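You operate a simulated robot arm through the tools that you are given. There is no shell and no other tool. Be economical: measure what you need, move in short steps, check, and stop when the job is done.

The job below is to be done with a simulated two-armed robot. You get a single attempt, and the scene is never put back.

## Task
Set the green press to 6 mm, press the teal housing's insert and put it in the green pocket tray.
Fine: depth first, holding the unlock button to turn its knob; then housing in the nest, slide in, both yellow buttons held till the ram turns back, slide out; it ends in the front pocket; the other housings stay in the grey pocket tray.

It is judged by the outcome, as a careful person would: the job done as asked, and still so three seconds after it is handed in. It fails if anything else is knocked over, pushed out of place, dropped, spilled or broken.

## Robot
Two 7-joint arms with two-finger parallel grippers on one trunk, on a base that drives. Base frame: it is fixed to the floor where the robot stands at the start and does not move with it; the origin is under the middle of the robot, x ahead of it, y to its left, z up; the surface under the hand at the start is at about z = 820. Units: mm, degrees, N and s.
The left shoulder is at the start at [70, 134, 1226], the right one opposite. With the tool pointing down near the work surface each hand reaches from about 100 to 640 mm from the robot's upright axis, wherever it stands, measured 20 degrees to its own side. Places, roughly: insert slide [400, 100, 900]; nest of the insert slide [400, 100, 900]. Payload 1.57 kg a hand.
Tool frame (each hand has its own): the origin (TCP) lies between the finger pads and is the grasp point; the fingertips stand 30 mm ahead of it; z points along the fingers, y is the line along which they close. The gripper opens to 80 mm. The fingers are 17 mm wide and 12 mm thick; the gripper's body (40 by 82 mm) begins 80 mm behind the TCP.
Orientation is told as [roll, pitch, yaw] about the base's x, y, z axes, in that order, counted from this pose: with the fingers straight down and closing along the base's y, the tool's x points along the base's -x, its y along +y and its z along -z.

## Interface
- The arms move only by the tool step_arm. It takes "left_commands", "right_commands" or both (then of equal length, played together; a hand with none holds still); each is a list of rows, each a list of 7 numbers: the shift along the tool's x, y, z in mm, then the turn, a rotation vector about the tool's x, y, z in degrees, then the finger opening in mm, from 0 to 80. In form: [[tx, ty, tz, ax, ay, az, gripper], ...]. A call has 1 to 12 rows; each row is the pose to reach, as a shift and turn from the pose commanded when the call began, along the tool's axes at that moment. A row lasts 0.2 s, in which the tool goes at most 50 mm and 8.6 degrees; a call with a longer step from one row to the next is refused whole, and so is a gripper value outside its range. A pose out of reach is approached as far as the arm can. The call stops where the force on the tool passes 70 N (or 10 N more than at its start, if that is more) or the arm is blocked; 0.2 s more then pass. Each finger travels about 153 mm/s and halts on what it meets, pressing with about 39 N; the grip force reading is that of the motor and also rises with nothing between the fingers. The clock runs only during rows and for 0.2 s after the last one: add rows that repeat a pose to give the fingers time. The reply holds the time, the measured pose of the TCP, the force on the tool along the base axes, the opening and the grip force, in the units named above and with some noise, with the torque about the TCP (base axes, N m) and any sound that the robot's microphone picked up.
- Cameras (640 x 400 px; columns grow to the right, rows downward): "scene" is now at [137, 20.6, 1451.8]; the picture's right is [0.17, -0.98, 0.00], its down [-0.70, -0.12, -0.70] and it looks along [0.69, 0.12, -0.71] (base axes); focal length 249 px, centre (320, 200). "left" rides on the left gripper at [72, 7, -122] in its tool frame; the picture's right is [-0.09, 1.00, 0.00], its down [-0.84, -0.08, -0.54] and it looks along [-0.54, -0.05, 0.84] (tool axes); focal length 238 px, centre (320, 200). "right" rides on the right gripper at [72, -7, -122] in its tool frame; the picture's right is [0.09, 1.00, 0.00], its down [-0.84, 0.08, -0.54] and it looks along [-0.54, 0.05, 0.84] (tool axes); focal length 238 px, centre (320, 200). There is no depth. A picture from a camera that has moved, and an enlarged one, comes with that camera's place and axes in the base frame and with its lens. The place of the scene camera against the robot may be out by one fixed shift of up to 18 mm in any direction.
- grab_frame(camera): a new picture of that camera. No time passes.
- lift_body(by): slides the trunk up (or, below 0, down) by that many mm; the arms and the scene camera ride with it, the base frame stays. It gives what a move gives, with no picture.
- drive_base(legs): drives the robot by 1 to 6 legs, each [ahead, left, turn to the left] in mm, mm and degrees, along the robot's own axes; the way and the turn of a leg run together, so that a leg with both is an arc; at most 1500 mm and 180 degrees a leg. The arms and the cameras ride along, it lands a little off, and it stops where it bumps. It gives what a move gives.
- aim_head(pan, tilt): turns the head with the scene camera to pan (to the left, within 86 degrees either way) and tilt (down, from -29 to 69), counted from straight ahead of the robot. It gives what a move gives.
- inspect(camera, box): a new picture of the part [left, top, right, bottom] of that camera's present view, enlarged. No time passes.
- sign_off(): hands the job in; it is judged then, once.

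Work in short steps. Places have to be worked out from the pictures, the camera data and where the tool is seen: move nearer, look again, correct. Check each grasp and each placing, and mend what went wrong. You have 120 turns and 92 pictures in all, those below and enlarged ones among them. Open the grippers and draw the arms clear of the work before you hand the job in, unless the task says otherwise; then end with one line.

The tools are called after "Call:" as name(argument=value, ...) on one line, values as JSON. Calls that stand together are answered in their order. step_arm: Moves the arms, as the interface text tells. Its arguments: {"type":"object","properties":{"left_commands":{"type":"array","items":{"type":"array","items":{"type":"number"}}},"right_commands":{"type":"array","items":{"type":"array","items":{"type":"number"}}}},"required":[]} The other tools are called the same way: lift_body (by) slides the trunk up or down; drive_base (legs) drives the base; aim_head (pan, tilt) turns the head that bears the scene camera; grab_frame (camera) takes a picture; inspect (camera, box) takes an enlarged picture of a part of a camera's view; sign_off () hands the job in.

At the start:

```text
time_s: 0.0
left_position: [446.1, 303.4, 1207.1]
left_tool_rot: [0.0, 0.1, 0.1]
left_ft_force: [-0.1, -0.1, -0.4]
left_torque: [0.0, -0.02, -0.03]
left_finger_gap: 80.1
left_gripper_force: 0.1
right_position: [457.0, -127.6, 1157.7]
right_tool_rot: [0.0, 0.0, -0.2]
right_ft_force: [0.4, -0.1, -0.6]
right_torque: [0.02, 0.0, 0.0]
right_finger_gap: 80.2
right_gripper_force: 0.0
trunk travel left (down, up): [-800.0, 140.0]
robot x, y, heading: [-2.3, -2.2, -0.0]
head pan, tilt: [9.9, 45.3]
```

scene: 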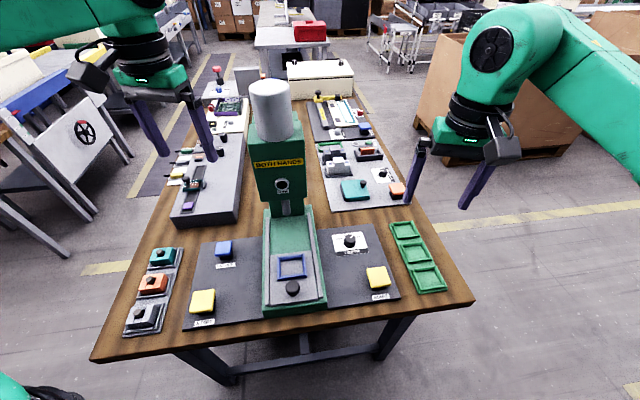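
right: 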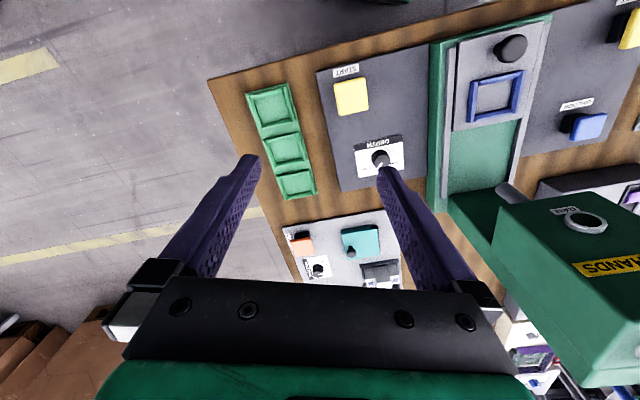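
left: 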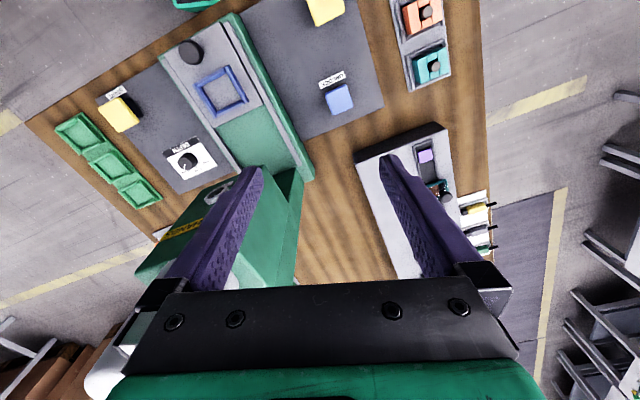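

The press sits in front, with grey pocket tray left (teal, orange, grey housings), green tray right. I look closer at the controls first.

Call:
inspect(camera="scene", box=[170, 210, 410, 340])

Call:
inspect(camera="right", box=[320, 60, 440, 180])

Call:
inspect(camera="scene", box=[100, 230, 220, 350])

```text
2.67 times, centred on (290, 275) of scene
camera zoom: at [137.0, 20.6, 1451.8], right [0.17, -0.98, 0.0], down [-0.7, -0.12, -0.7], along [0.69, 0.12, -0.71], focal length 665 px, centre (400, 0)
```

zoom: 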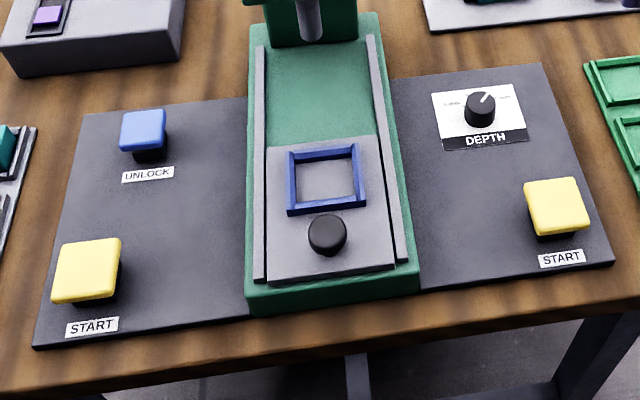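

```text
3.33 times, centred on (380, 120) of right
camera zoom: at [385.8, -133.8, 1280.0], right [-0.09, 1.0, 0.0], down [0.84, 0.08, 0.54], along [0.54, 0.05, -0.84], focal length 794 px, centre (120, 467)
```

zoom: 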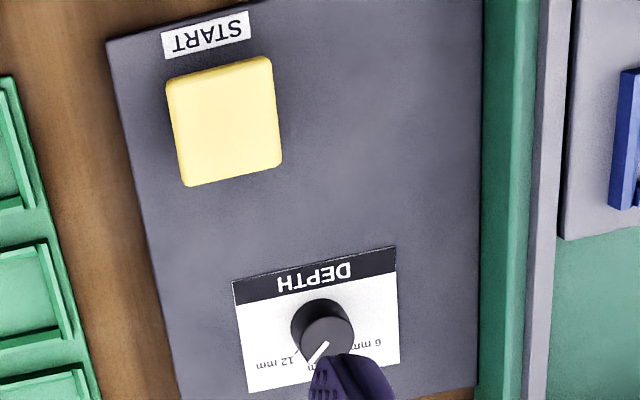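

```text
3.33 times, centred on (160, 290) of scene
camera zoom: at [137.0, 20.6, 1451.8], right [0.17, -0.98, 0.0], down [-0.7, -0.12, -0.7], along [0.69, 0.12, -0.71], focal length 831 px, centre (853, -100)
```

zoom: 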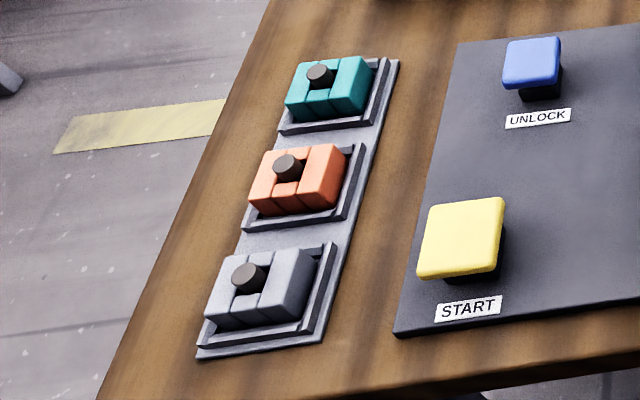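

Rough places so far: nest about (430,138,890), knob about (560,8), unlock about (455,340), teal housing about (418,502,860). I move both hands to get a clearer look at the knob on the right and at the housing on the left.

Call:
step_arm(right_commands=[[0, 40, 20, 0, 0, 0, 80], [0, 80, 40, 0, 0, 0, 80], [0, 115, 60, 0, 0, 0, 80], [0, 115, 60, 0, 0, 0, 80]], left_commands=[[12, 40, 20, 0, 0, 0, 80], [25, 80, 40, 0, 0, 0, 80], [35, 120, 60, 0, 0, 0, 80], [35, 150, 70, 0, 0, 0, 80]])

Call:
grab_frame(camera="right")

Call:
grab_frame(camera="left")

```text
time_s: 1.0
left_position: [413.9, 456.6, 1137.1]
left_tool_rot: [0.0, -0.1, 0.0]
left_ft_force: [-0.1, -0.1, 0.6]
left_torque: [-0.03, 0.01, 0.0]
left_finger_gap: 80.1
left_gripper_force: 0.1
right_position: [456.3, -12.6, 1095.1]
right_tool_rot: [0.1, 0.0, -0.1]
right_ft_force: [-0.2, 0.5, -0.3]
right_torque: [0.01, 0.04, 0.02]
right_finger_gap: 79.7
right_gripper_force: 0.1
trunk travel left (down, up): [-800.0, 140.0]
robot x, y, heading: [0.4, -1.5, -0.1]
head pan, tilt: [9.9, 45.3]
```

```text
85 pictures are left
camera right: at [386.4, -19.1, 1218.0], right [-0.09, 1.0, 0.0], down [0.84, 0.08, 0.54], along [0.54, 0.05, -0.84], focal length 238 px, centre (320, 200)
```

right: 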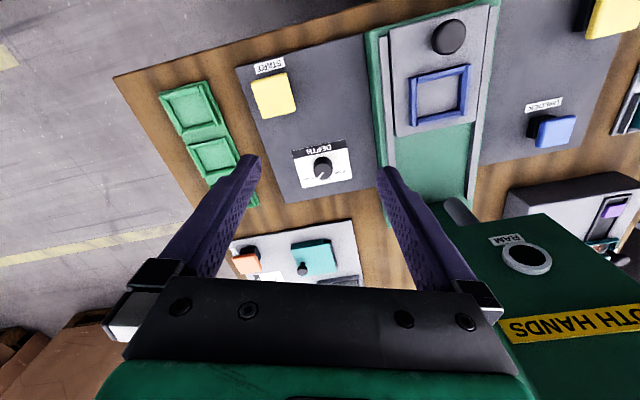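

```text
84 pictures are left
camera left: at [341.3, 463.3, 1258.5], right [0.09, 1.0, 0.0], down [0.84, -0.08, 0.54], along [0.54, -0.05, -0.84], focal length 238 px, centre (320, 200)
```

left: 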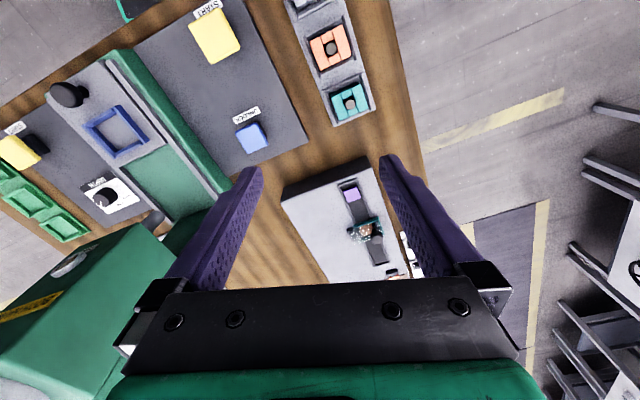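

Knob top stereo-fixes to about (549,-2,867). I zoom on its dial and on the nest.

Call:
inspect(camera="right", box=[282, 130, 362, 190])

Call:
inspect(camera="left", box=[280, 0, 400, 140])

```text
6.67 times, centred on (322, 160) of right
camera zoom: at [386.4, -19.1, 1218.0], right [-0.09, 1.0, 0.0], down [0.84, 0.08, 0.54], along [0.54, 0.05, -0.84], focal length 1589 px, centre (307, 467)
```

zoom: 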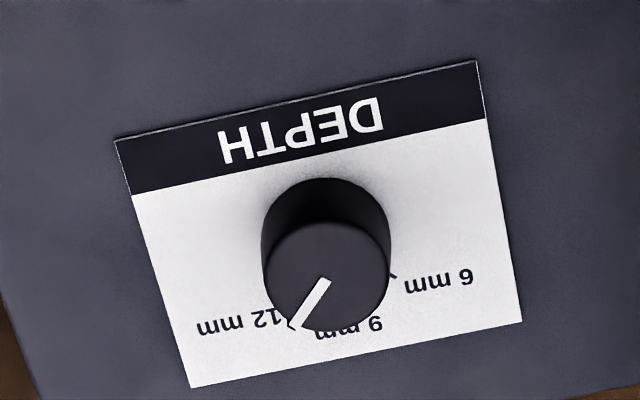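

```text
2.86 times, centred on (340, 70) of left
camera zoom: at [341.3, 463.3, 1258.5], right [0.09, 1.0, 0.0], down [0.84, -0.08, 0.54], along [0.54, -0.05, -0.84], focal length 681 px, centre (263, 571)
```

zoom: 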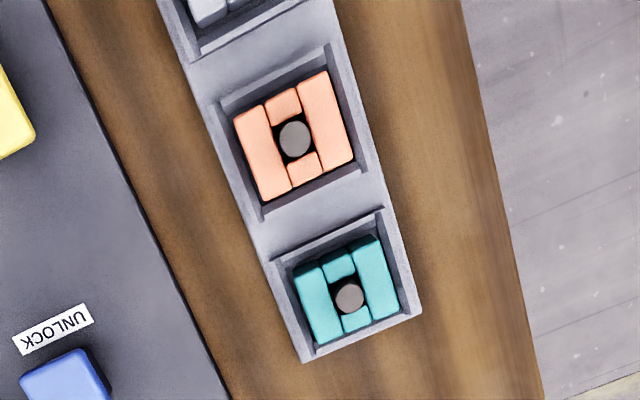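

The dial: 12 mm at 45° right, 6 mm at 45° left, pointer on 12 now, so the knob needs a 90° counter-clockwise turn (seen from above). The press stands yawed about +18°. Estimates: knob (556,1,867), unlock (459,337,866), nest (421,136,888), slide handle (365,116,910), STARTs (316,322) and (448,-79). I hover the left hand closed above unlock, and the right hand open above the knob, pre-turned 45° clockwise.

Call:
step_arm(right_commands=[[-17, 2, 26, 0, 0, 7.5, 60], [-34, 4, 52, 0, 0, 15, 60], [-50, 7, 78, 0, 0, 22.5, 60], [-67, 9, 104, 0, 0, 30, 60], [-84, 11, 130, 0, 0, 37.5, 60], [-100, 13.6, 145, 0, 0, 45, 60], [-100, 13.6, 145, 0, 0, 45, 60]], left_commands=[[-7, -20, 33, 0, 0, -3, 0], [-15, -40, 66, 0, 0, -6, 0], [-22, -60, 100, 0, 0, -9, 0], [-30, -80, 133, 0, 0, -12, 0], [-37, -100, 166, 0, 0, -15, 0], [-45, -119, 200, 0, 0, -18, 0], [-45, -119, 200, 0, 0, -18, 0]])

Call:
grab_frame(camera="right")

Call:
grab_frame(camera="left")

```text
time_s: 2.6
left_position: [455.8, 333.2, 937.5]
left_tool_rot: [0.0, 0.0, 18.1]
left_ft_force: [0.2, 0.1, 0.3]
left_torque: [0.0, -0.03, 0.01]
left_finger_gap: 0.0
left_gripper_force: 20.7
right_position: [556.0, 2.1, 953.3]
right_tool_rot: [0.0, 0.0, -45.0]
right_ft_force: [0.2, 0.2, 0.6]
right_torque: [0.0, 0.05, -0.03]
right_finger_gap: 60.2
right_gripper_force: 0.1
trunk travel left (down, up): [-800.0, 140.0]
robot x, y, heading: [2.1, 1.6, 0.2]
head pan, tilt: [9.9, 45.3]
```

```text
81 pictures are left
camera right: at [501.5, 48.2, 1075.0], right [0.64, 0.77, 0.0], down [0.64, -0.54, 0.54], along [0.42, -0.35, -0.84], focal length 238 px, centre (320, 200)
```

right: 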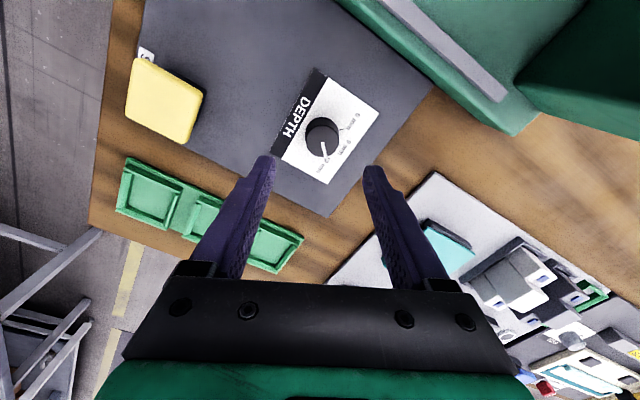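

```text
80 pictures are left
camera left: at [385.9, 318.1, 1059.3], right [-0.22, 0.98, 0.0], down [0.82, 0.19, 0.54], along [0.53, 0.12, -0.84], focal length 238 px, centre (320, 200)
```

left: 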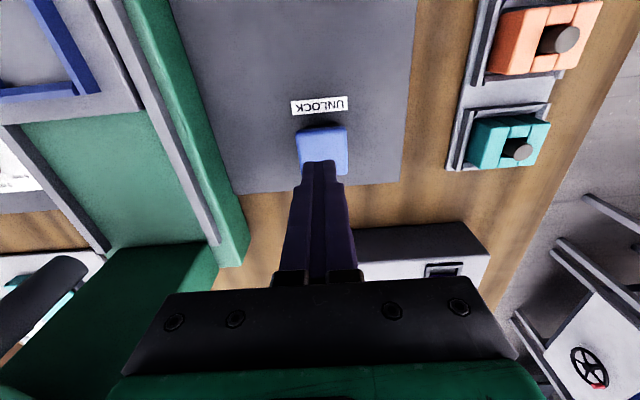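

Both hovers are close: the knob is seen at about (556,5), unlock at (455,336). I lower the right hand around the knob and look.

Call:
step_arm(right_commands=[[2, 2, 20, 0, 0, 0, 60], [2, 2, 45, 0, 0, 0, 60], [2, 2, 60, 0, 0, 0, 60], [2, 2, 69, 0, 0, 0, 60], [2, 2, 69, 0, 0, 0, 60]])

Call:
grab_frame(camera="right")

```text
time_s: 3.8
left_position: [456.6, 334.2, 937.5]
left_tool_rot: [0.0, 0.0, 18.1]
left_ft_force: [0.4, 0.3, 0.2]
left_torque: [-0.01, 0.0, 0.01]
left_finger_gap: 0.0
left_gripper_force: 20.9
right_position: [552.0, 3.6, 889.0]
right_tool_rot: [0.0, 0.0, -44.9]
right_ft_force: [0.0, -0.2, 0.4]
right_torque: [-0.01, 0.01, 0.02]
right_finger_gap: 59.7
right_gripper_force: 0.0
right hand out of reach, approached as far as the arm can: row 3, 4, 5
trunk travel left (down, up): [-800.0, 140.0]
robot x, y, heading: [1.8, 3.1, 0.1]
head pan, tilt: [9.9, 45.3]
```

```text
79 pictures are left
camera right: at [497.5, 50.1, 1010.6], right [0.64, 0.77, 0.0], down [0.65, -0.54, 0.54], along [0.42, -0.35, -0.84], focal length 238 px, centre (320, 200)
```

right: 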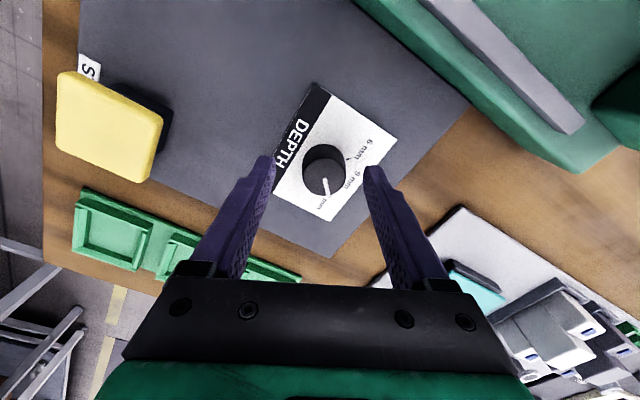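

The right arm is at its reach limit because the shoulder is high. I raise both hands and then lower the trunk by the same amount, to gain reach.

Call:
step_arm(right_commands=[[0, 0, -40, 0, 0, 0, 60], [0, 0, -80, 0, 0, 0, 60], [0, 0, -120, 0, 0, 0, 60], [0, 0, -130, 0, 0, 0, 60]], left_commands=[[0, 0, -40, 0, 0, 0, 0], [0, 0, -80, 0, 0, 0, 0], [0, 0, -120, 0, 0, 0, 0], [0, 0, -130, 0, 0, 0, 0]])

Call:
lift_body(by=-120)

```text
time_s: 4.8
left_position: [456.1, 334.0, 1068.6]
left_tool_rot: [0.1, 0.0, 18.1]
left_ft_force: [0.4, -0.1, -1.1]
left_torque: [0.02, -0.01, -0.02]
left_finger_gap: 0.1
left_gripper_force: 21.3
right_position: [552.6, 5.2, 1019.7]
right_tool_rot: [0.0, 0.0, -45.1]
right_ft_force: [0.2, 1.0, -0.3]
right_torque: [0.01, 0.01, 0.0]
right_finger_gap: 59.8
right_gripper_force: 0.0
trunk travel left (down, up): [-800.0, 140.0]
robot x, y, heading: [-1.0, -1.3, -0.0]
head pan, tilt: [9.9, 45.3]
```

```text
time_s: 6.3
left_position: [456.9, 333.8, 949.3]
left_tool_rot: [0.0, 0.0, 18.1]
left_ft_force: [0.0, 1.3, 0.6]
left_torque: [-0.01, 0.01, 0.0]
left_finger_gap: 0.0
left_gripper_force: 21.2
right_position: [553.5, 5.5, 898.3]
right_tool_rot: [0.0, 0.0, -45.1]
right_ft_force: [0.1, 0.7, 0.1]
right_torque: [-0.05, 0.02, 0.0]
right_finger_gap: 59.9
right_gripper_force: 0.1
trunk travel left (down, up): [-680.0, 260.0]
robot x, y, heading: [-3.5, 0.4, -0.1]
head pan, tilt: [9.9, 45.3]
```

Now I lower the right hand to about z 881 at the knob.

Call:
step_arm(right_commands=[[-2.5, 1, 8, 0, 0, 0, 60], [-2.5, 1, 17, 0, 0, 0, 60], [-2.5, 1, 17, 0, 0, 0, 60]])

Call:
grab_frame(camera="right")

```text
time_s: 7.1
left_position: [456.3, 334.4, 949.0]
left_tool_rot: [0.1, 0.0, 18.1]
left_ft_force: [-0.1, -0.7, 0.5]
left_torque: [0.0, 0.0, -0.02]
left_finger_gap: 0.1
left_gripper_force: 21.9
right_position: [554.0, 3.8, 881.0]
right_tool_rot: [0.0, -0.1, -45.0]
right_ft_force: [0.5, -0.1, -0.3]
right_torque: [-0.02, 0.04, 0.01]
right_finger_gap: 60.1
right_gripper_force: 0.1
trunk travel left (down, up): [-680.0, 260.0]
robot x, y, heading: [-1.7, -0.9, -0.0]
head pan, tilt: [9.9, 45.3]
```

```text
78 pictures are left
camera right: at [500.4, 50.5, 1003.7], right [0.64, 0.77, 0.0], down [0.65, -0.54, 0.54], along [0.42, -0.35, -0.84], focal length 238 px, centre (320, 200)
```

right: 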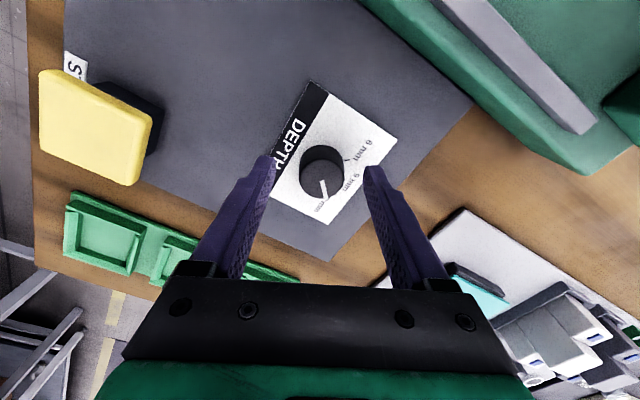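

The knob looks lower than thought (top about 857–860), so I go down another 8 mm watching force.

Call:
step_arm(right_commands=[[-1.5, 1, 4, 0, 0, 0, 60], [-1.5, 1, 8, 0, 0, 0, 60], [-1.5, 1, 8, 0, 0, 0, 60]])

Call:
inspect(camera="right", box=[220, 80, 420, 240])

```text
time_s: 7.9
left_position: [456.6, 333.6, 948.3]
left_tool_rot: [0.0, -0.1, 18.1]
left_ft_force: [0.2, -1.0, 0.4]
left_torque: [0.04, 0.02, -0.02]
left_finger_gap: 0.1
left_gripper_force: 21.2
right_position: [556.7, 3.5, 874.0]
right_tool_rot: [0.0, 0.1, -45.0]
right_ft_force: [-0.1, -0.7, -1.0]
right_torque: [0.01, 0.0, -0.02]
right_finger_gap: 60.0
right_gripper_force: 0.1
trunk travel left (down, up): [-680.0, 260.0]
robot x, y, heading: [-0.0, 1.0, -0.1]
head pan, tilt: [9.9, 45.3]
```

```text
2.50 times, centred on (320, 160) of right
camera zoom: at [502.5, 49.9, 995.7], right [0.64, 0.77, 0.0], down [0.65, -0.54, 0.54], along [0.42, -0.35, -0.84], focal length 596 px, centre (320, 300)
```

zoom: 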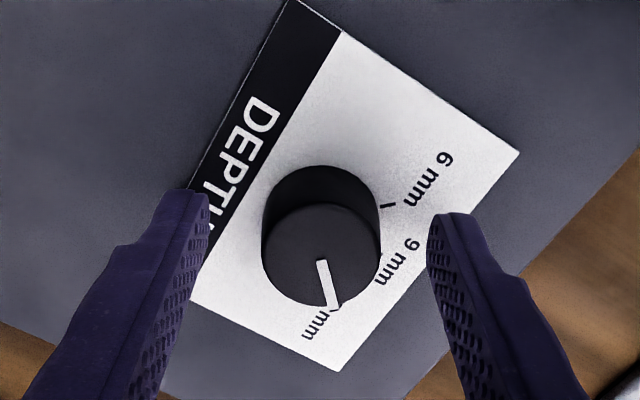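

Tips are at z 844 on both sides of the knob (top about 860). I nudge 2 mm ahead and close on it gently, while the left hand shifts over the unlock button and lowers to just above.

Call:
step_arm(right_commands=[[-2.5, 0, 0, 0, 0, 0, 60], [-2.5, 0, 0, 0, 0, 0, 40], [-2.5, 0, 0, 0, 0, 0, 24], [-2.5, 0, 0, 0, 0, 0, 24]], left_commands=[[0, 2, 15, 0, 0, 0, 0], [0, 2, 30, 0, 0, 0, 0], [0, 2, 43, 0, 0, 0, 0], [0, 2, 43, 0, 0, 0, 0]])

Call:
inspect(camera="left", box=[240, 80, 400, 200])

Call:
inspect(camera="right", box=[220, 80, 420, 240])

```text
time_s: 8.9
left_position: [456.0, 335.6, 904.2]
left_tool_rot: [0.0, 0.0, 18.0]
left_ft_force: [0.2, -0.2, -0.4]
left_torque: [0.01, 0.01, -0.01]
left_finger_gap: 0.0
left_gripper_force: 21.4
right_position: [557.7, 2.7, 871.9]
right_tool_rot: [0.0, 0.1, -45.2]
right_ft_force: [1.8, 1.8, -0.6]
right_torque: [-0.09, -0.22, 0.04]
right_finger_gap: 32.3
right_gripper_force: 40.5
trunk travel left (down, up): [-680.0, 260.0]
robot x, y, heading: [3.3, 0.4, -0.2]
head pan, tilt: [9.9, 45.3]
```

```text
3.33 times, centred on (320, 140) of left
camera zoom: at [386.0, 319.6, 1026.1], right [-0.22, 0.98, 0.0], down [0.82, 0.19, 0.54], along [0.53, 0.12, -0.84], focal length 794 px, centre (320, 400)
```

zoom: 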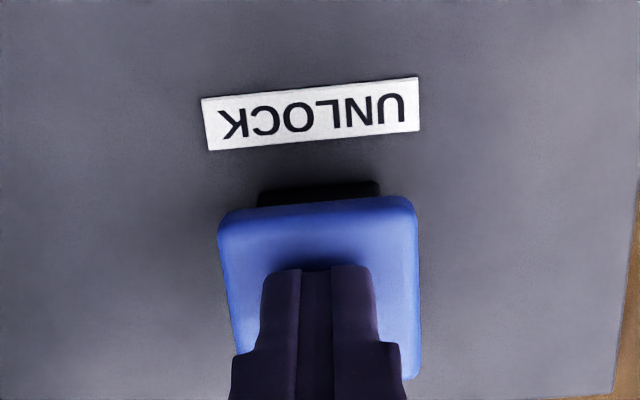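

```text
2.50 times, centred on (320, 160) of right
camera zoom: at [505.0, 48.2, 995.6], right [0.64, 0.77, 0.0], down [0.65, -0.54, 0.54], along [0.42, -0.35, -0.84], focal length 596 px, centre (320, 300)
```

zoom: 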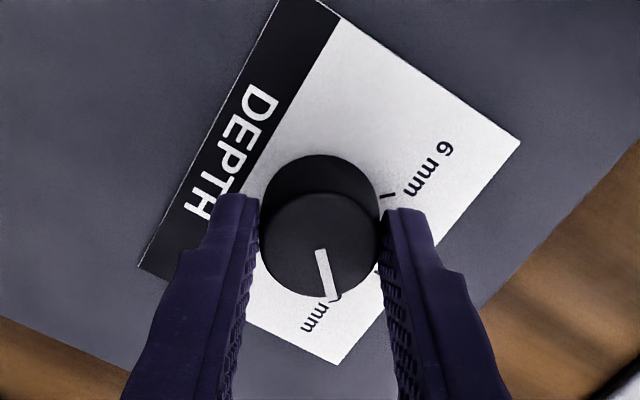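

Knob gripped (32 mm). Now I press the unlock button down in small steps.

Call:
step_arm(left_commands=[[0, 0, 4, 0, 0, 0, 0], [0, 0, 8, 0, 0, 0, 0], [0, 0, 11, 0, 0, 0, 0], [0, 0, 11, 0, 0, 0, 0]])

```text
time_s: 9.9
left_position: [456.0, 335.5, 893.1]
left_tool_rot: [0.0, 0.0, 18.2]
left_ft_force: [-2.3, -2.3, 6.0]
left_torque: [-0.06, 0.05, 0.03]
left_finger_gap: 0.0
left_gripper_force: 20.7
right_position: [559.8, 2.8, 874.0]
right_tool_rot: [0.1, 0.0, -45.2]
right_ft_force: [5.4, 5.2, -1.2]
right_torque: [-0.05, -0.44, 0.07]
right_finger_gap: 32.3
right_gripper_force: 41.1
trunk travel left (down, up): [-680.0, 260.0]
robot x, y, heading: [-1.8, -7.0, -0.1]
head pan, tilt: [9.9, 45.3]
```

Contact at 6 N with tips near 863; I press further.

Call:
step_arm(left_commands=[[0, 0, 2, 0, 0, 0, 0], [0, 0, 4, 0, 0, 0, 0], [0, 0, 5, 0, 0, 0, 0]])

Call:
inspect(camera="left", box=[240, 80, 400, 200])

```text
time_s: 10.7
left_position: [456.4, 336.3, 891.1]
left_tool_rot: [0.0, -0.4, 17.9]
left_ft_force: [-6.9, -1.5, 28.8]
left_torque: [-0.05, 0.26, -0.11]
left_finger_gap: 0.4
left_gripper_force: 22.1
right_position: [560.2, 2.6, 874.8]
right_tool_rot: [0.3, -0.1, -45.0]
right_ft_force: [15.6, 11.1, -12.2]
right_torque: [0.33, -0.41, 0.09]
right_finger_gap: 32.4
right_gripper_force: 41.1
trunk travel left (down, up): [-680.0, 260.0]
robot x, y, heading: [-4.3, -0.8, 0.1]
head pan, tilt: [9.9, 45.3]
```

```text
3.33 times, centred on (320, 140) of left
camera zoom: at [386.0, 319.9, 1012.2], right [-0.22, 0.98, 0.0], down [0.82, 0.18, 0.55], along [0.53, 0.12, -0.84], focal length 794 px, centre (320, 400)
```

zoom: 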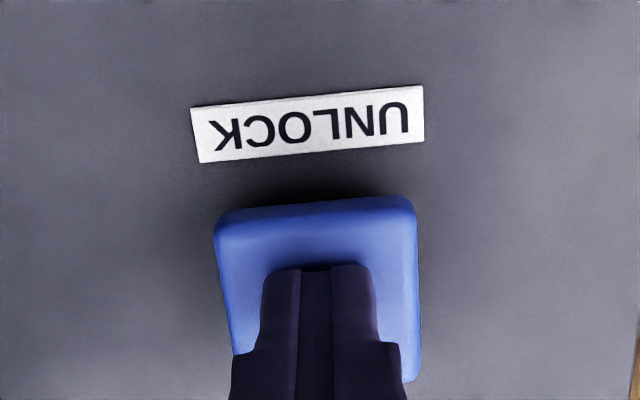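

The unlock button is bottomed (29 N, no gap visible). Holding it, I turn the knob CCW by 45° first.

Call:
step_arm(right_commands=[[0, 0, 0, 0, 0, -8, 24], [0, 0, 0, 0, 0, -16, 24], [0, 0, 0, 0, 0, -24, 24], [0, 0, 0, 0, 0, -32, 24], [0, 0, 0, 0, 0, -40, 24], [0, 0, 0, 0, 0, -45, 24], [0, 0, 0, 0, 0, -45, 24]])

Call:
inspect(camera="right", box=[220, 80, 420, 240])

```text
time_s: 12.3
left_position: [457.0, 335.5, 890.8]
left_tool_rot: [0.0, -0.3, 18.1]
left_ft_force: [-1.0, 7.2, 41.3]
left_torque: [0.19, 0.09, 0.1]
left_finger_gap: 0.0
left_gripper_force: 21.5
right_position: [558.9, 2.3, 873.2]
right_tool_rot: [0.0, 0.0, 0.0]
right_ft_force: [11.7, 9.0, -23.6]
right_torque: [0.28, -0.76, -0.02]
right_finger_gap: 32.3
right_gripper_force: 41.0
trunk travel left (down, up): [-680.0, 260.0]
robot x, y, heading: [2.0, -2.7, -0.2]
head pan, tilt: [9.9, 45.3]
```

```text
2.50 times, centred on (320, 160) of right
camera zoom: at [488.4, -5.1, 995.9], right [-0.09, 1.0, 0.0], down [0.84, 0.08, 0.54], along [0.54, 0.05, -0.84], focal length 596 px, centre (320, 300)
```

zoom: 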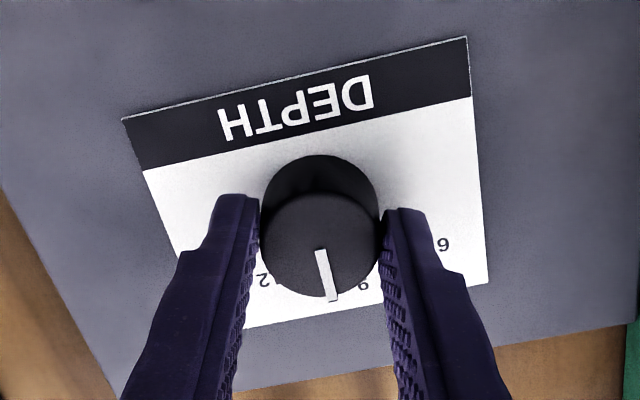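

The knob turned with the hand and now points at 9 mm. I turn another 45°.

Call:
step_arm(right_commands=[[0, 0, 0, 0, 0, -8, 24], [0, 0, 0, 0, 0, -16, 24], [0, 0, 0, 0, 0, -24, 24], [0, 0, 0, 0, 0, -32, 24], [0, 0, 0, 0, 0, -40, 24], [0, 0, 0, 0, 0, -45, 24], [0, 0, 0, 0, 0, -45, 24]])

Call:
inspect(camera="right", box=[220, 80, 420, 240])

```text
time_s: 13.9
left_position: [454.8, 334.2, 891.4]
left_tool_rot: [0.0, -0.5, 18.1]
left_ft_force: [10.4, 6.2, 28.9]
left_torque: [0.12, -0.21, -0.05]
left_finger_gap: 0.0
left_gripper_force: 20.9
right_position: [490.8, 0.4, 865.2]
right_tool_rot: [-0.1, -0.1, 39.1]
right_ft_force: [0.3, -0.8, 0.9]
right_torque: [-0.02, 0.01, -0.01]
right_finger_gap: 23.9
right_gripper_force: 0.0
right hand out of reach, approached as far as the arm can: row 3, 4, 5, 6, 7
trunk travel left (down, up): [-680.0, 260.0]
robot x, y, heading: [-1.1, -2.4, -0.1]
head pan, tilt: [9.9, 45.3]
```

```text
2.50 times, centred on (320, 160) of right
camera zoom: at [439.3, -50.2, 987.6], right [-0.7, 0.72, 0.0], down [0.6, 0.59, 0.54], along [0.39, 0.38, -0.84], focal length 596 px, centre (320, 300)
```

zoom: 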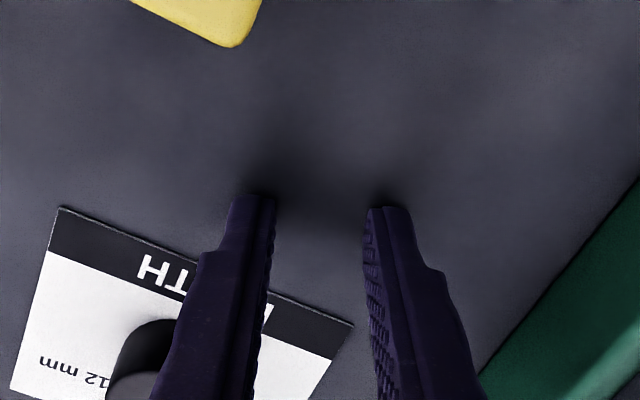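

The arm ran out of reach with that wrist turn and slid back off the knob. I lift the right hand straight up and look at the dial.

Call:
step_arm(right_commands=[[0, 0, -30, 0, 0, 0, 60], [0, 0, -60, 0, 0, 0, 60], [0, 0, -90, 0, 0, 0, 60]])

Call:
grab_frame(camera="right")

```text
time_s: 14.7
left_position: [454.6, 335.2, 891.2]
left_tool_rot: [0.0, -0.3, 18.1]
left_ft_force: [10.0, 3.5, 28.4]
left_torque: [0.11, -0.28, -0.01]
left_finger_gap: 0.0
left_gripper_force: 21.1
right_position: [489.2, -0.4, 957.5]
right_tool_rot: [0.1, -0.2, 38.9]
right_ft_force: [0.5, 0.3, -0.2]
right_torque: [-0.02, -0.01, 0.0]
right_finger_gap: 59.9
right_gripper_force: 0.1
trunk travel left (down, up): [-680.0, 260.0]
robot x, y, heading: [0.5, -0.8, 0.2]
head pan, tilt: [9.9, 45.3]
```

```text
71 pictures are left
camera right: at [439.1, -51.0, 1079.7], right [-0.7, 0.72, 0.0], down [0.6, 0.59, 0.54], along [0.39, 0.38, -0.84], focal length 238 px, centre (320, 200)
```

right: 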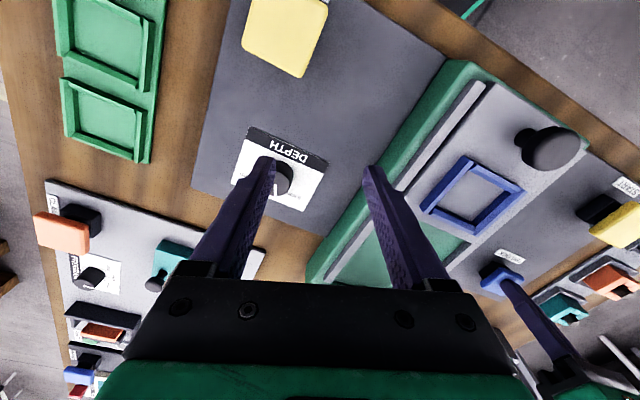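

I swing the right hand back to yaw −45° above the knob for a fresh grip.

Call:
step_arm(right_commands=[[-5, -4, 0, 0, 0, 8.4, 60], [-11, -8, 0, 0, 0, 16.8, 60], [-16, -12, 0, 0, 0, 25.2, 60], [-22, -16, 0, 0, 0, 33.6, 60], [-28, -20, 0, 0, 0, 42, 60], [-33, -24, 0, 0, 0, 50.4, 60], [-38, -28, 0, 0, 0, 58.8, 60], [-44, -32, 0, 0, 0, 67.2, 60], [-50, -37, 0, 0, 0, 75.6, 60], [-55.5, -41, 0, 0, 0, 84, 60], [-55.5, -41, 0, 0, 0, 84, 60]])

Call:
inspect(camera="right", box=[220, 80, 420, 240])

```text
time_s: 17.1
left_position: [455.6, 334.8, 891.4]
left_tool_rot: [0.1, -0.3, 17.9]
left_ft_force: [8.8, 3.1, 26.8]
left_torque: [0.09, -0.22, -0.02]
left_finger_gap: 0.0
left_gripper_force: 21.6
right_position: [559.1, 2.0, 958.1]
right_tool_rot: [0.1, 0.0, -45.1]
right_ft_force: [-0.2, -0.5, 0.2]
right_torque: [0.03, 0.01, 0.01]
right_finger_gap: 59.9
right_gripper_force: 0.0
trunk travel left (down, up): [-680.0, 260.0]
robot x, y, heading: [-1.6, -0.8, -0.1]
head pan, tilt: [9.9, 45.3]
```

```text
2.50 times, centred on (320, 160) of right
camera zoom: at [504.7, 48.8, 1080.2], right [0.64, 0.77, 0.0], down [0.64, -0.54, 0.54], along [0.42, -0.35, -0.84], focal length 596 px, centre (320, 300)
```

zoom: 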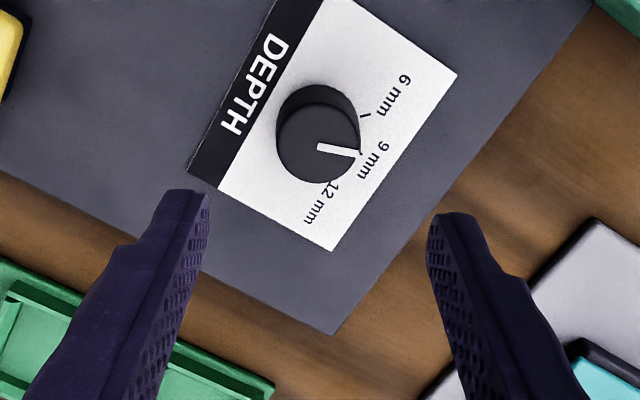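

The pointer is now midway between 9 and 6 (local about 22.6°), so 22.4° remain. I lower and re-grip.

Call:
step_arm(right_commands=[[0, 0, 30, 0, 0, 0, 60], [0, 0, 60, 0, 0, 0, 60], [0, 0, 84, 0, 0, 0, 60], [0, 0, 84, 0, 0, 0, 44], [0, 0, 84, 0, 0, 0, 24], [0, 0, 84, 0, 0, 0, 24], [0, 0, 84, 0, 0, 0, 24]])

Call:
inspect(camera="right", box=[240, 100, 400, 220])

```text
time_s: 18.7
left_position: [455.4, 333.2, 889.8]
left_tool_rot: [0.1, -0.4, 18.0]
left_ft_force: [10.7, 4.5, 26.0]
left_torque: [0.12, -0.26, 0.0]
left_finger_gap: 0.1
left_gripper_force: 21.2
right_position: [559.5, 3.2, 873.7]
right_tool_rot: [0.1, -0.1, -45.0]
right_ft_force: [-5.5, -2.8, -3.4]
right_torque: [-0.19, 0.1, -0.01]
right_finger_gap: 32.7
right_gripper_force: 41.2
trunk travel left (down, up): [-680.0, 260.0]
robot x, y, heading: [-1.5, 2.2, -0.0]
head pan, tilt: [9.9, 45.3]
```

```text
3.33 times, centred on (320, 160) of right
camera zoom: at [503.8, 49.0, 994.3], right [0.64, 0.77, 0.0], down [0.65, -0.54, 0.54], along [0.42, -0.34, -0.84], focal length 794 px, centre (320, 333)
```

zoom: 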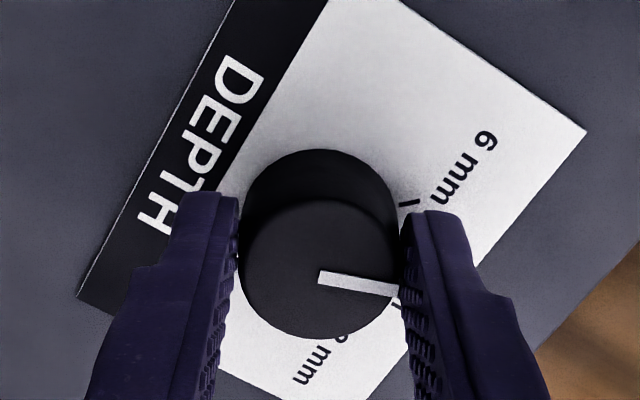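

Grip good. I turn 24° CCW.

Call:
step_arm(right_commands=[[0, 0, 0, 0, 0, -8, 24], [0, 0, 0, 0, 0, -16, 24], [0, 0, 0, 0, 0, -24, 24], [0, 0, 0, 0, 0, -24, 24]])

Call:
inspect(camera="right", box=[240, 100, 400, 220])

```text
time_s: 19.7
left_position: [454.9, 334.6, 891.5]
left_tool_rot: [0.2, -0.3, 18.0]
left_ft_force: [8.6, 5.7, 27.5]
left_torque: [0.14, -0.21, -0.01]
left_finger_gap: 0.2
left_gripper_force: 20.8
right_position: [559.2, 0.9, 871.7]
right_tool_rot: [-0.1, 0.2, -20.9]
right_ft_force: [-17.0, -6.4, -20.9]
right_torque: [-0.21, 0.57, 0.01]
right_finger_gap: 32.6
right_gripper_force: 40.5
trunk travel left (down, up): [-680.0, 260.0]
robot x, y, heading: [0.6, 0.5, 0.0]
head pan, tilt: [9.9, 45.3]
```

```text
3.33 times, centred on (320, 160) of right
camera zoom: at [489.8, 21.7, 994.6], right [0.27, 0.96, 0.0], down [0.81, -0.23, 0.54], along [0.52, -0.15, -0.84], focal length 794 px, centre (320, 333)
```

zoom: 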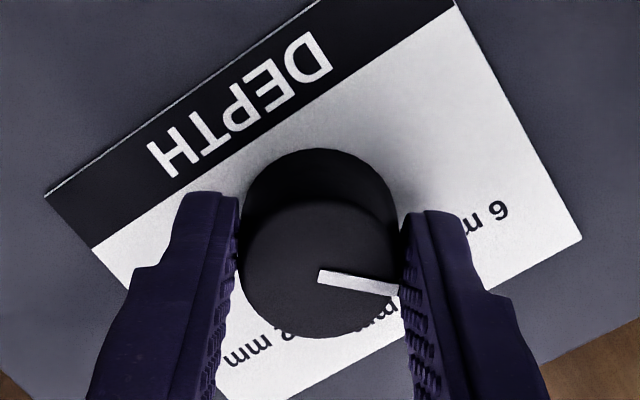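

Now I open the right fingers, rise and check the dial.

Call:
step_arm(right_commands=[[0, 0, 0, 0, 0, 0, 50], [0, 0, 0, 0, 0, 0, 64], [0, 0, -30, 0, 0, 0, 64], [0, 0, -60, 0, 0, 0, 64], [0, 0, -90, 0, 0, 0, 64]])

Call:
inspect(camera="right", box=[270, 90, 370, 170])

```text
time_s: 20.9
left_position: [454.4, 334.4, 891.0]
left_tool_rot: [0.0, -0.3, 18.0]
left_ft_force: [6.4, 1.0, 27.4]
left_torque: [0.05, -0.17, -0.02]
left_finger_gap: 0.0
left_gripper_force: 20.8
right_position: [558.6, 2.2, 964.4]
right_tool_rot: [0.2, -0.1, -21.0]
right_ft_force: [-0.2, -0.5, 0.3]
right_torque: [0.03, 0.01, 0.03]
right_finger_gap: 64.1
right_gripper_force: 0.1
trunk travel left (down, up): [-680.0, 260.0]
robot x, y, heading: [-1.0, 4.3, -0.0]
head pan, tilt: [9.9, 45.3]
```

```text
5.00 times, centred on (320, 130) of right
camera zoom: at [489.9, 20.6, 1086.4], right [0.27, 0.96, 0.0], down [0.81, -0.23, 0.54], along [0.52, -0.14, -0.84], focal length 1192 px, centre (320, 550)
```

zoom: 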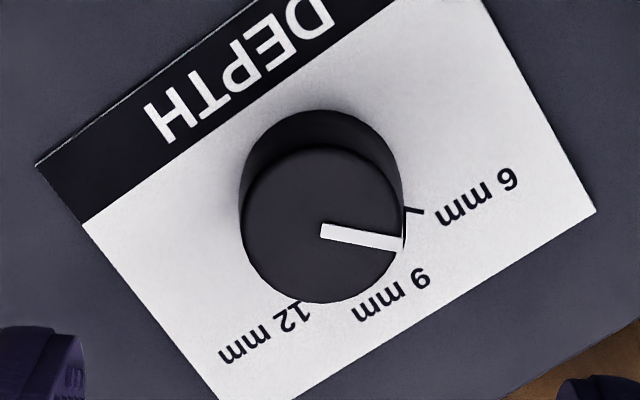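

The pointer reads 63° against the 6 mm mark's 61–63°: set. I release the unlock button, draw the right hand back out of the way, and send the left hand over the teal housing.

Call:
step_arm(left_commands=[[0, 0, -30, 0, 0, 0, 0], [0, 0, -70, 0, 0, 0, 0], [0, 0, -100, 0, 0, 0, 30], [0, 0, -100, 0, 0, 0, 70]], right_commands=[[0, 0, -30, 0, 0, 0, 64], [30, 0, -60, 0, 0, 0, 64], [70, 0, -60, 0, 0, 0, 64], [110, 0, -60, 0, 0, 0, 64]])

Call:
step_arm(left_commands=[[0, 40, 0, 0, 0, 0, 70], [0, 80, 0, 0, 0, 0, 70], [-5, 120, 0, 0, 0, 0, 70], [-10, 150, 0, 0, 0, 0, 70], [-17, 172, 0, 0, 0, 0, 70], [-17, 172, 0, 0, 0, 0, 70]])

Call:
grab_frame(camera="left")

```text
time_s: 21.9
left_position: [453.8, 336.2, 989.6]
left_tool_rot: [-0.1, -0.1, 18.1]
left_ft_force: [-0.2, 0.0, 0.1]
left_torque: [-0.03, 0.0, 0.02]
left_finger_gap: 70.1
left_gripper_force: 0.1
right_position: [455.7, 47.2, 1023.6]
right_tool_rot: [0.1, -0.1, -21.1]
right_ft_force: [0.7, -0.4, 0.8]
right_torque: [0.0, -0.07, -0.01]
right_finger_gap: 64.0
right_gripper_force: 0.1
trunk travel left (down, up): [-680.0, 260.0]
robot x, y, heading: [1.0, 4.1, -0.0]
head pan, tilt: [9.9, 45.3]
```

```text
time_s: 23.3
left_position: [420.0, 504.6, 990.2]
left_tool_rot: [-0.1, 0.0, 18.0]
left_ft_force: [0.6, -1.3, -1.0]
left_torque: [0.02, 0.02, -0.01]
left_finger_gap: 70.0
left_gripper_force: 0.2
right_position: [457.1, 45.8, 1024.8]
right_tool_rot: [0.1, 0.0, -20.9]
right_ft_force: [0.0, -0.2, 0.3]
right_torque: [-0.01, 0.01, -0.01]
right_finger_gap: 64.0
right_gripper_force: 0.1
trunk travel left (down, up): [-680.0, 260.0]
robot x, y, heading: [0.1, -0.7, 0.1]
head pan, tilt: [9.9, 45.3]
```

```text
66 pictures are left
camera left: at [349.7, 488.2, 1110.4], right [-0.22, 0.98, 0.0], down [0.82, 0.19, 0.54], along [0.53, 0.12, -0.84], focal length 238 px, centre (320, 200)
```

left: 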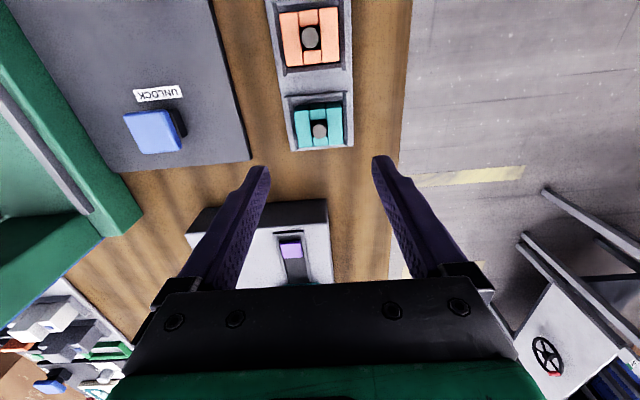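

The housing shows at (418,503), aligned with the hand. I descend to just above it and inspect.

Call:
step_arm(left_commands=[[1, 0, 40, 0, 0, 0, 70], [1, -1, 75, 0, 0, 0, 70], [1, -1, 75, 0, 0, 0, 70]])

Call:
inspect(camera="left", box=[220, 60, 420, 220])

```text
time_s: 24.1
left_position: [419.1, 503.5, 916.3]
left_tool_rot: [0.1, -0.1, 18.0]
left_ft_force: [-0.5, -0.1, 0.7]
left_torque: [0.0, 0.0, 0.03]
left_finger_gap: 70.1
left_gripper_force: 0.0
right_position: [456.8, 43.9, 1024.7]
right_tool_rot: [0.1, -0.1, -21.0]
right_ft_force: [0.3, -0.2, 0.6]
right_torque: [-0.01, 0.02, 0.01]
right_finger_gap: 64.1
right_gripper_force: 0.1
trunk travel left (down, up): [-680.0, 260.0]
robot x, y, heading: [0.2, -1.7, -0.0]
head pan, tilt: [9.9, 45.3]
```

```text
2.50 times, centred on (320, 140) of left
camera zoom: at [348.6, 487.4, 1037.4], right [-0.22, 0.98, 0.0], down [0.82, 0.19, 0.54], along [0.53, 0.12, -0.84], focal length 596 px, centre (320, 350)
```

zoom: 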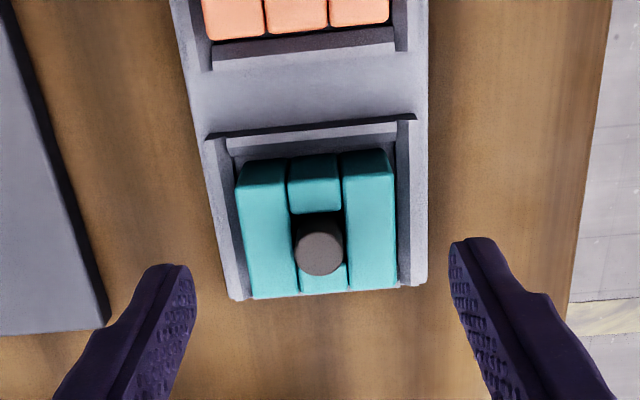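

Housing centred at (419,503). I lower to TCP z 880 (tips 850, above the pocket's side lips) and close.

Call:
step_arm(left_commands=[[0, -1, 15, 0, 0, 0, 70], [0, -1, 30, 0, 0, 0, 70], [0, -1, 36, 0, 0, 0, 70], [0, -1, 36, 0, 0, 0, 55], [0, -1, 36, 0, 0, 0, 38], [0, -1, 36, 0, 0, 0, 38], [0, -1, 36, 0, 0, 0, 38]])

Call:
inspect(camera="left", box=[220, 60, 420, 220])

```text
time_s: 25.7
left_position: [419.3, 501.9, 877.5]
left_tool_rot: [0.0, 0.1, 18.1]
left_ft_force: [-0.7, -0.7, 0.2]
left_torque: [0.0, -0.03, -0.01]
left_finger_gap: 48.9
left_gripper_force: 38.8
right_position: [456.6, 47.3, 1024.1]
right_tool_rot: [-0.1, 0.0, -21.0]
right_ft_force: [1.0, -0.1, 0.5]
right_torque: [-0.03, -0.01, 0.0]
right_finger_gap: 64.2
right_gripper_force: 0.0
trunk travel left (down, up): [-680.0, 260.0]
robot x, y, heading: [0.5, -0.9, 0.2]
head pan, tilt: [9.9, 45.3]
```

```text
2.50 times, centred on (320, 140) of left
camera zoom: at [348.3, 487.1, 999.7], right [-0.22, 0.98, 0.0], down [0.82, 0.19, 0.54], along [0.53, 0.12, -0.84], focal length 596 px, centre (320, 350)
```

zoom: 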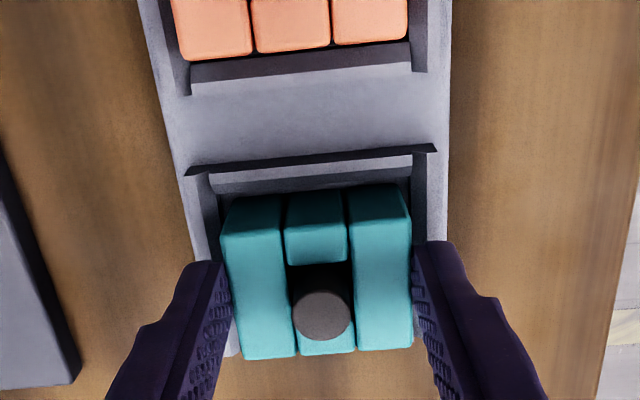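

Gripped at 49 mm. I lift straight up.

Call:
step_arm(left_commands=[[0, 0, -15, 0, 0, 0, 38], [0, 0, -40, 0, 0, 0, 38], [0, 0, -80, 0, 0, 0, 38], [0, 0, -100, 0, 0, 0, 38]])

Call:
grab_frame(camera="left")

Call:
inspect(camera="right", box=[220, 0, 640, 260])

```text
time_s: 26.7
left_position: [418.2, 503.4, 979.7]
left_tool_rot: [0.0, 0.1, 18.1]
left_ft_force: [-0.7, 0.0, -1.5]
left_torque: [0.0, 0.0, 0.02]
left_finger_gap: 49.1
left_gripper_force: 39.0
right_position: [456.9, 45.7, 1024.3]
right_tool_rot: [0.0, 0.0, -21.1]
right_ft_force: [-0.3, 0.4, 0.8]
right_torque: [0.04, -0.02, 0.0]
right_finger_gap: 63.9
right_gripper_force: 0.0
trunk travel left (down, up): [-680.0, 260.0]
robot x, y, heading: [-1.8, -1.7, -0.0]
head pan, tilt: [9.9, 45.3]
```

```text
63 pictures are left
camera left: at [347.8, 486.5, 1100.9], right [-0.22, 0.98, 0.0], down [0.82, 0.19, 0.54], along [0.53, 0.12, -0.84], focal length 238 px, centre (320, 200)
```

left: 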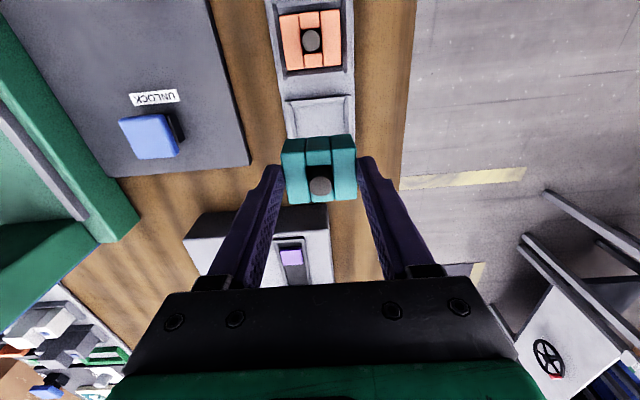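

```text
1.52 times, centred on (430, 130) of right
camera zoom: at [388.5, 65.6, 1146.1], right [0.27, 0.96, 0.0], down [0.81, -0.23, 0.54], along [0.52, -0.15, -0.84], focal length 363 px, centre (152, 307)
```

zoom: 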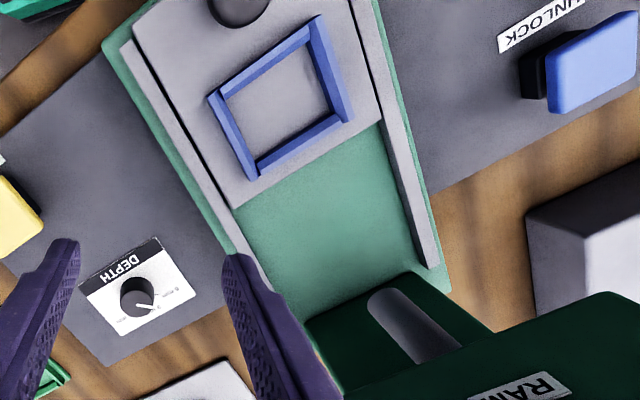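

Teal housing is held square; I carry it at height to above the nest (~(423,137)), moving the right hand away to the right.

Call:
step_arm(left_commands=[[12, -39, 0, 0, 0, 0, 38], [24, -78, 0, 0, 0, 0, 38], [36, -117, 0, 0, 0, 0, 38], [47, -156, 0, 0, 0, 0, 38], [59, -195, 0, 0, 0, 0, 38], [71, -234, 0, 0, 0, 0, 38], [83, -273, 0, 0, 0, 0, 38], [95, -312, 0, 0, 0, 0, 38], [106, -350, 0, 0, 0, 0, 38], [106, -350, 0, 0, 0, 0, 38]], right_commands=[[-10, -40, 0, 0, 0, -5, 64], [-20, -80, 0, 0, 0, -10, 64], [-30, -120, 0, 0, 0, -15, 64], [-40, -150, 0, 0, 0, -20, 64], [-50, -170, 0, 0, 0, -21, 64], [-50, -170, 0, 0, 0, -21, 64], [-50, -170, 0, 0, 0, -21, 64], [-50, -170, 0, 0, 0, -21, 64], [-50, -170, 0, 0, 0, -21, 64], [-50, -170, 0, 0, 0, -21, 64]])

Call:
grab_frame(camera="left")

Call:
grab_frame(camera="right")

```text
time_s: 28.9
left_position: [424.1, 137.5, 979.0]
left_tool_rot: [0.0, 0.0, 18.1]
left_ft_force: [0.4, 0.0, -1.4]
left_torque: [0.0, 0.0, -0.02]
left_finger_gap: 49.1
left_gripper_force: 38.9
right_position: [443.6, -133.0, 1023.5]
right_tool_rot: [0.0, 0.1, 0.0]
right_ft_force: [0.1, 0.7, -0.1]
right_torque: [-0.03, -0.01, 0.03]
right_finger_gap: 63.8
right_gripper_force: 0.1
trunk travel left (down, up): [-680.0, 260.0]
robot x, y, heading: [-1.4, -2.0, -0.1]
head pan, tilt: [9.9, 45.3]
```

```text
61 pictures are left
camera left: at [353.6, 122.3, 1100.3], right [-0.22, 0.98, 0.0], down [0.82, 0.19, 0.54], along [0.53, 0.12, -0.84], focal length 238 px, centre (320, 200)
```

left: 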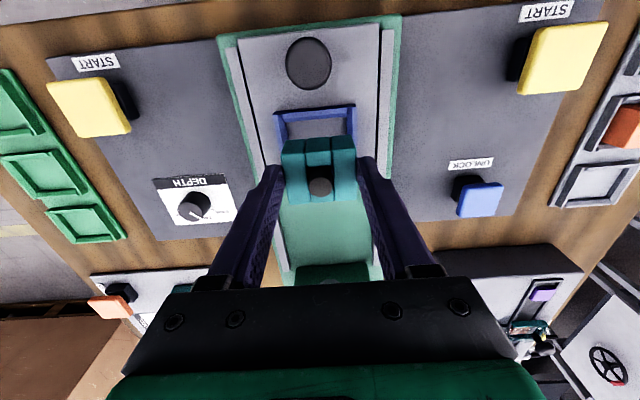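

```text
60 pictures are left
camera right: at [372.5, -138.9, 1145.3], right [-0.09, 1.0, 0.0], down [0.84, 0.08, 0.54], along [0.54, 0.05, -0.84], focal length 238 px, centre (320, 200)
```

right: 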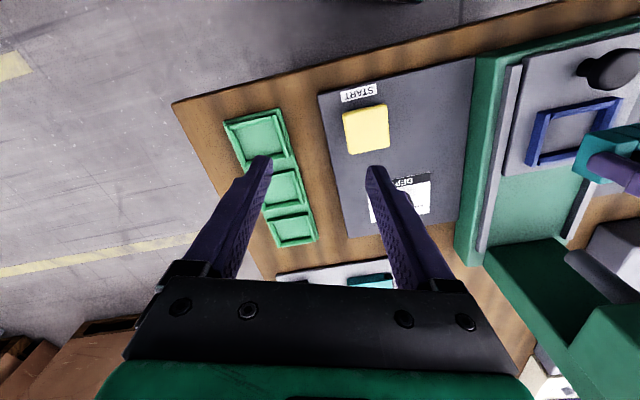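

Nest centre works out at about (427.5,138.3), both cameras agreeing. I zoom to measure the held housing's centre relative to the tool.

Call:
inspect(camera="left", box=[250, 90, 390, 210])

```text
3.33 times, centred on (320, 150) of left
camera zoom: at [353.6, 122.3, 1100.3], right [-0.22, 0.98, 0.0], down [0.82, 0.19, 0.54], along [0.53, 0.12, -0.84], focal length 794 px, centre (320, 367)
```

zoom: 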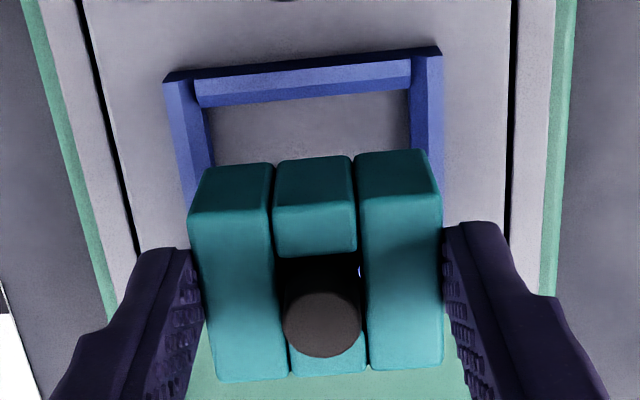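

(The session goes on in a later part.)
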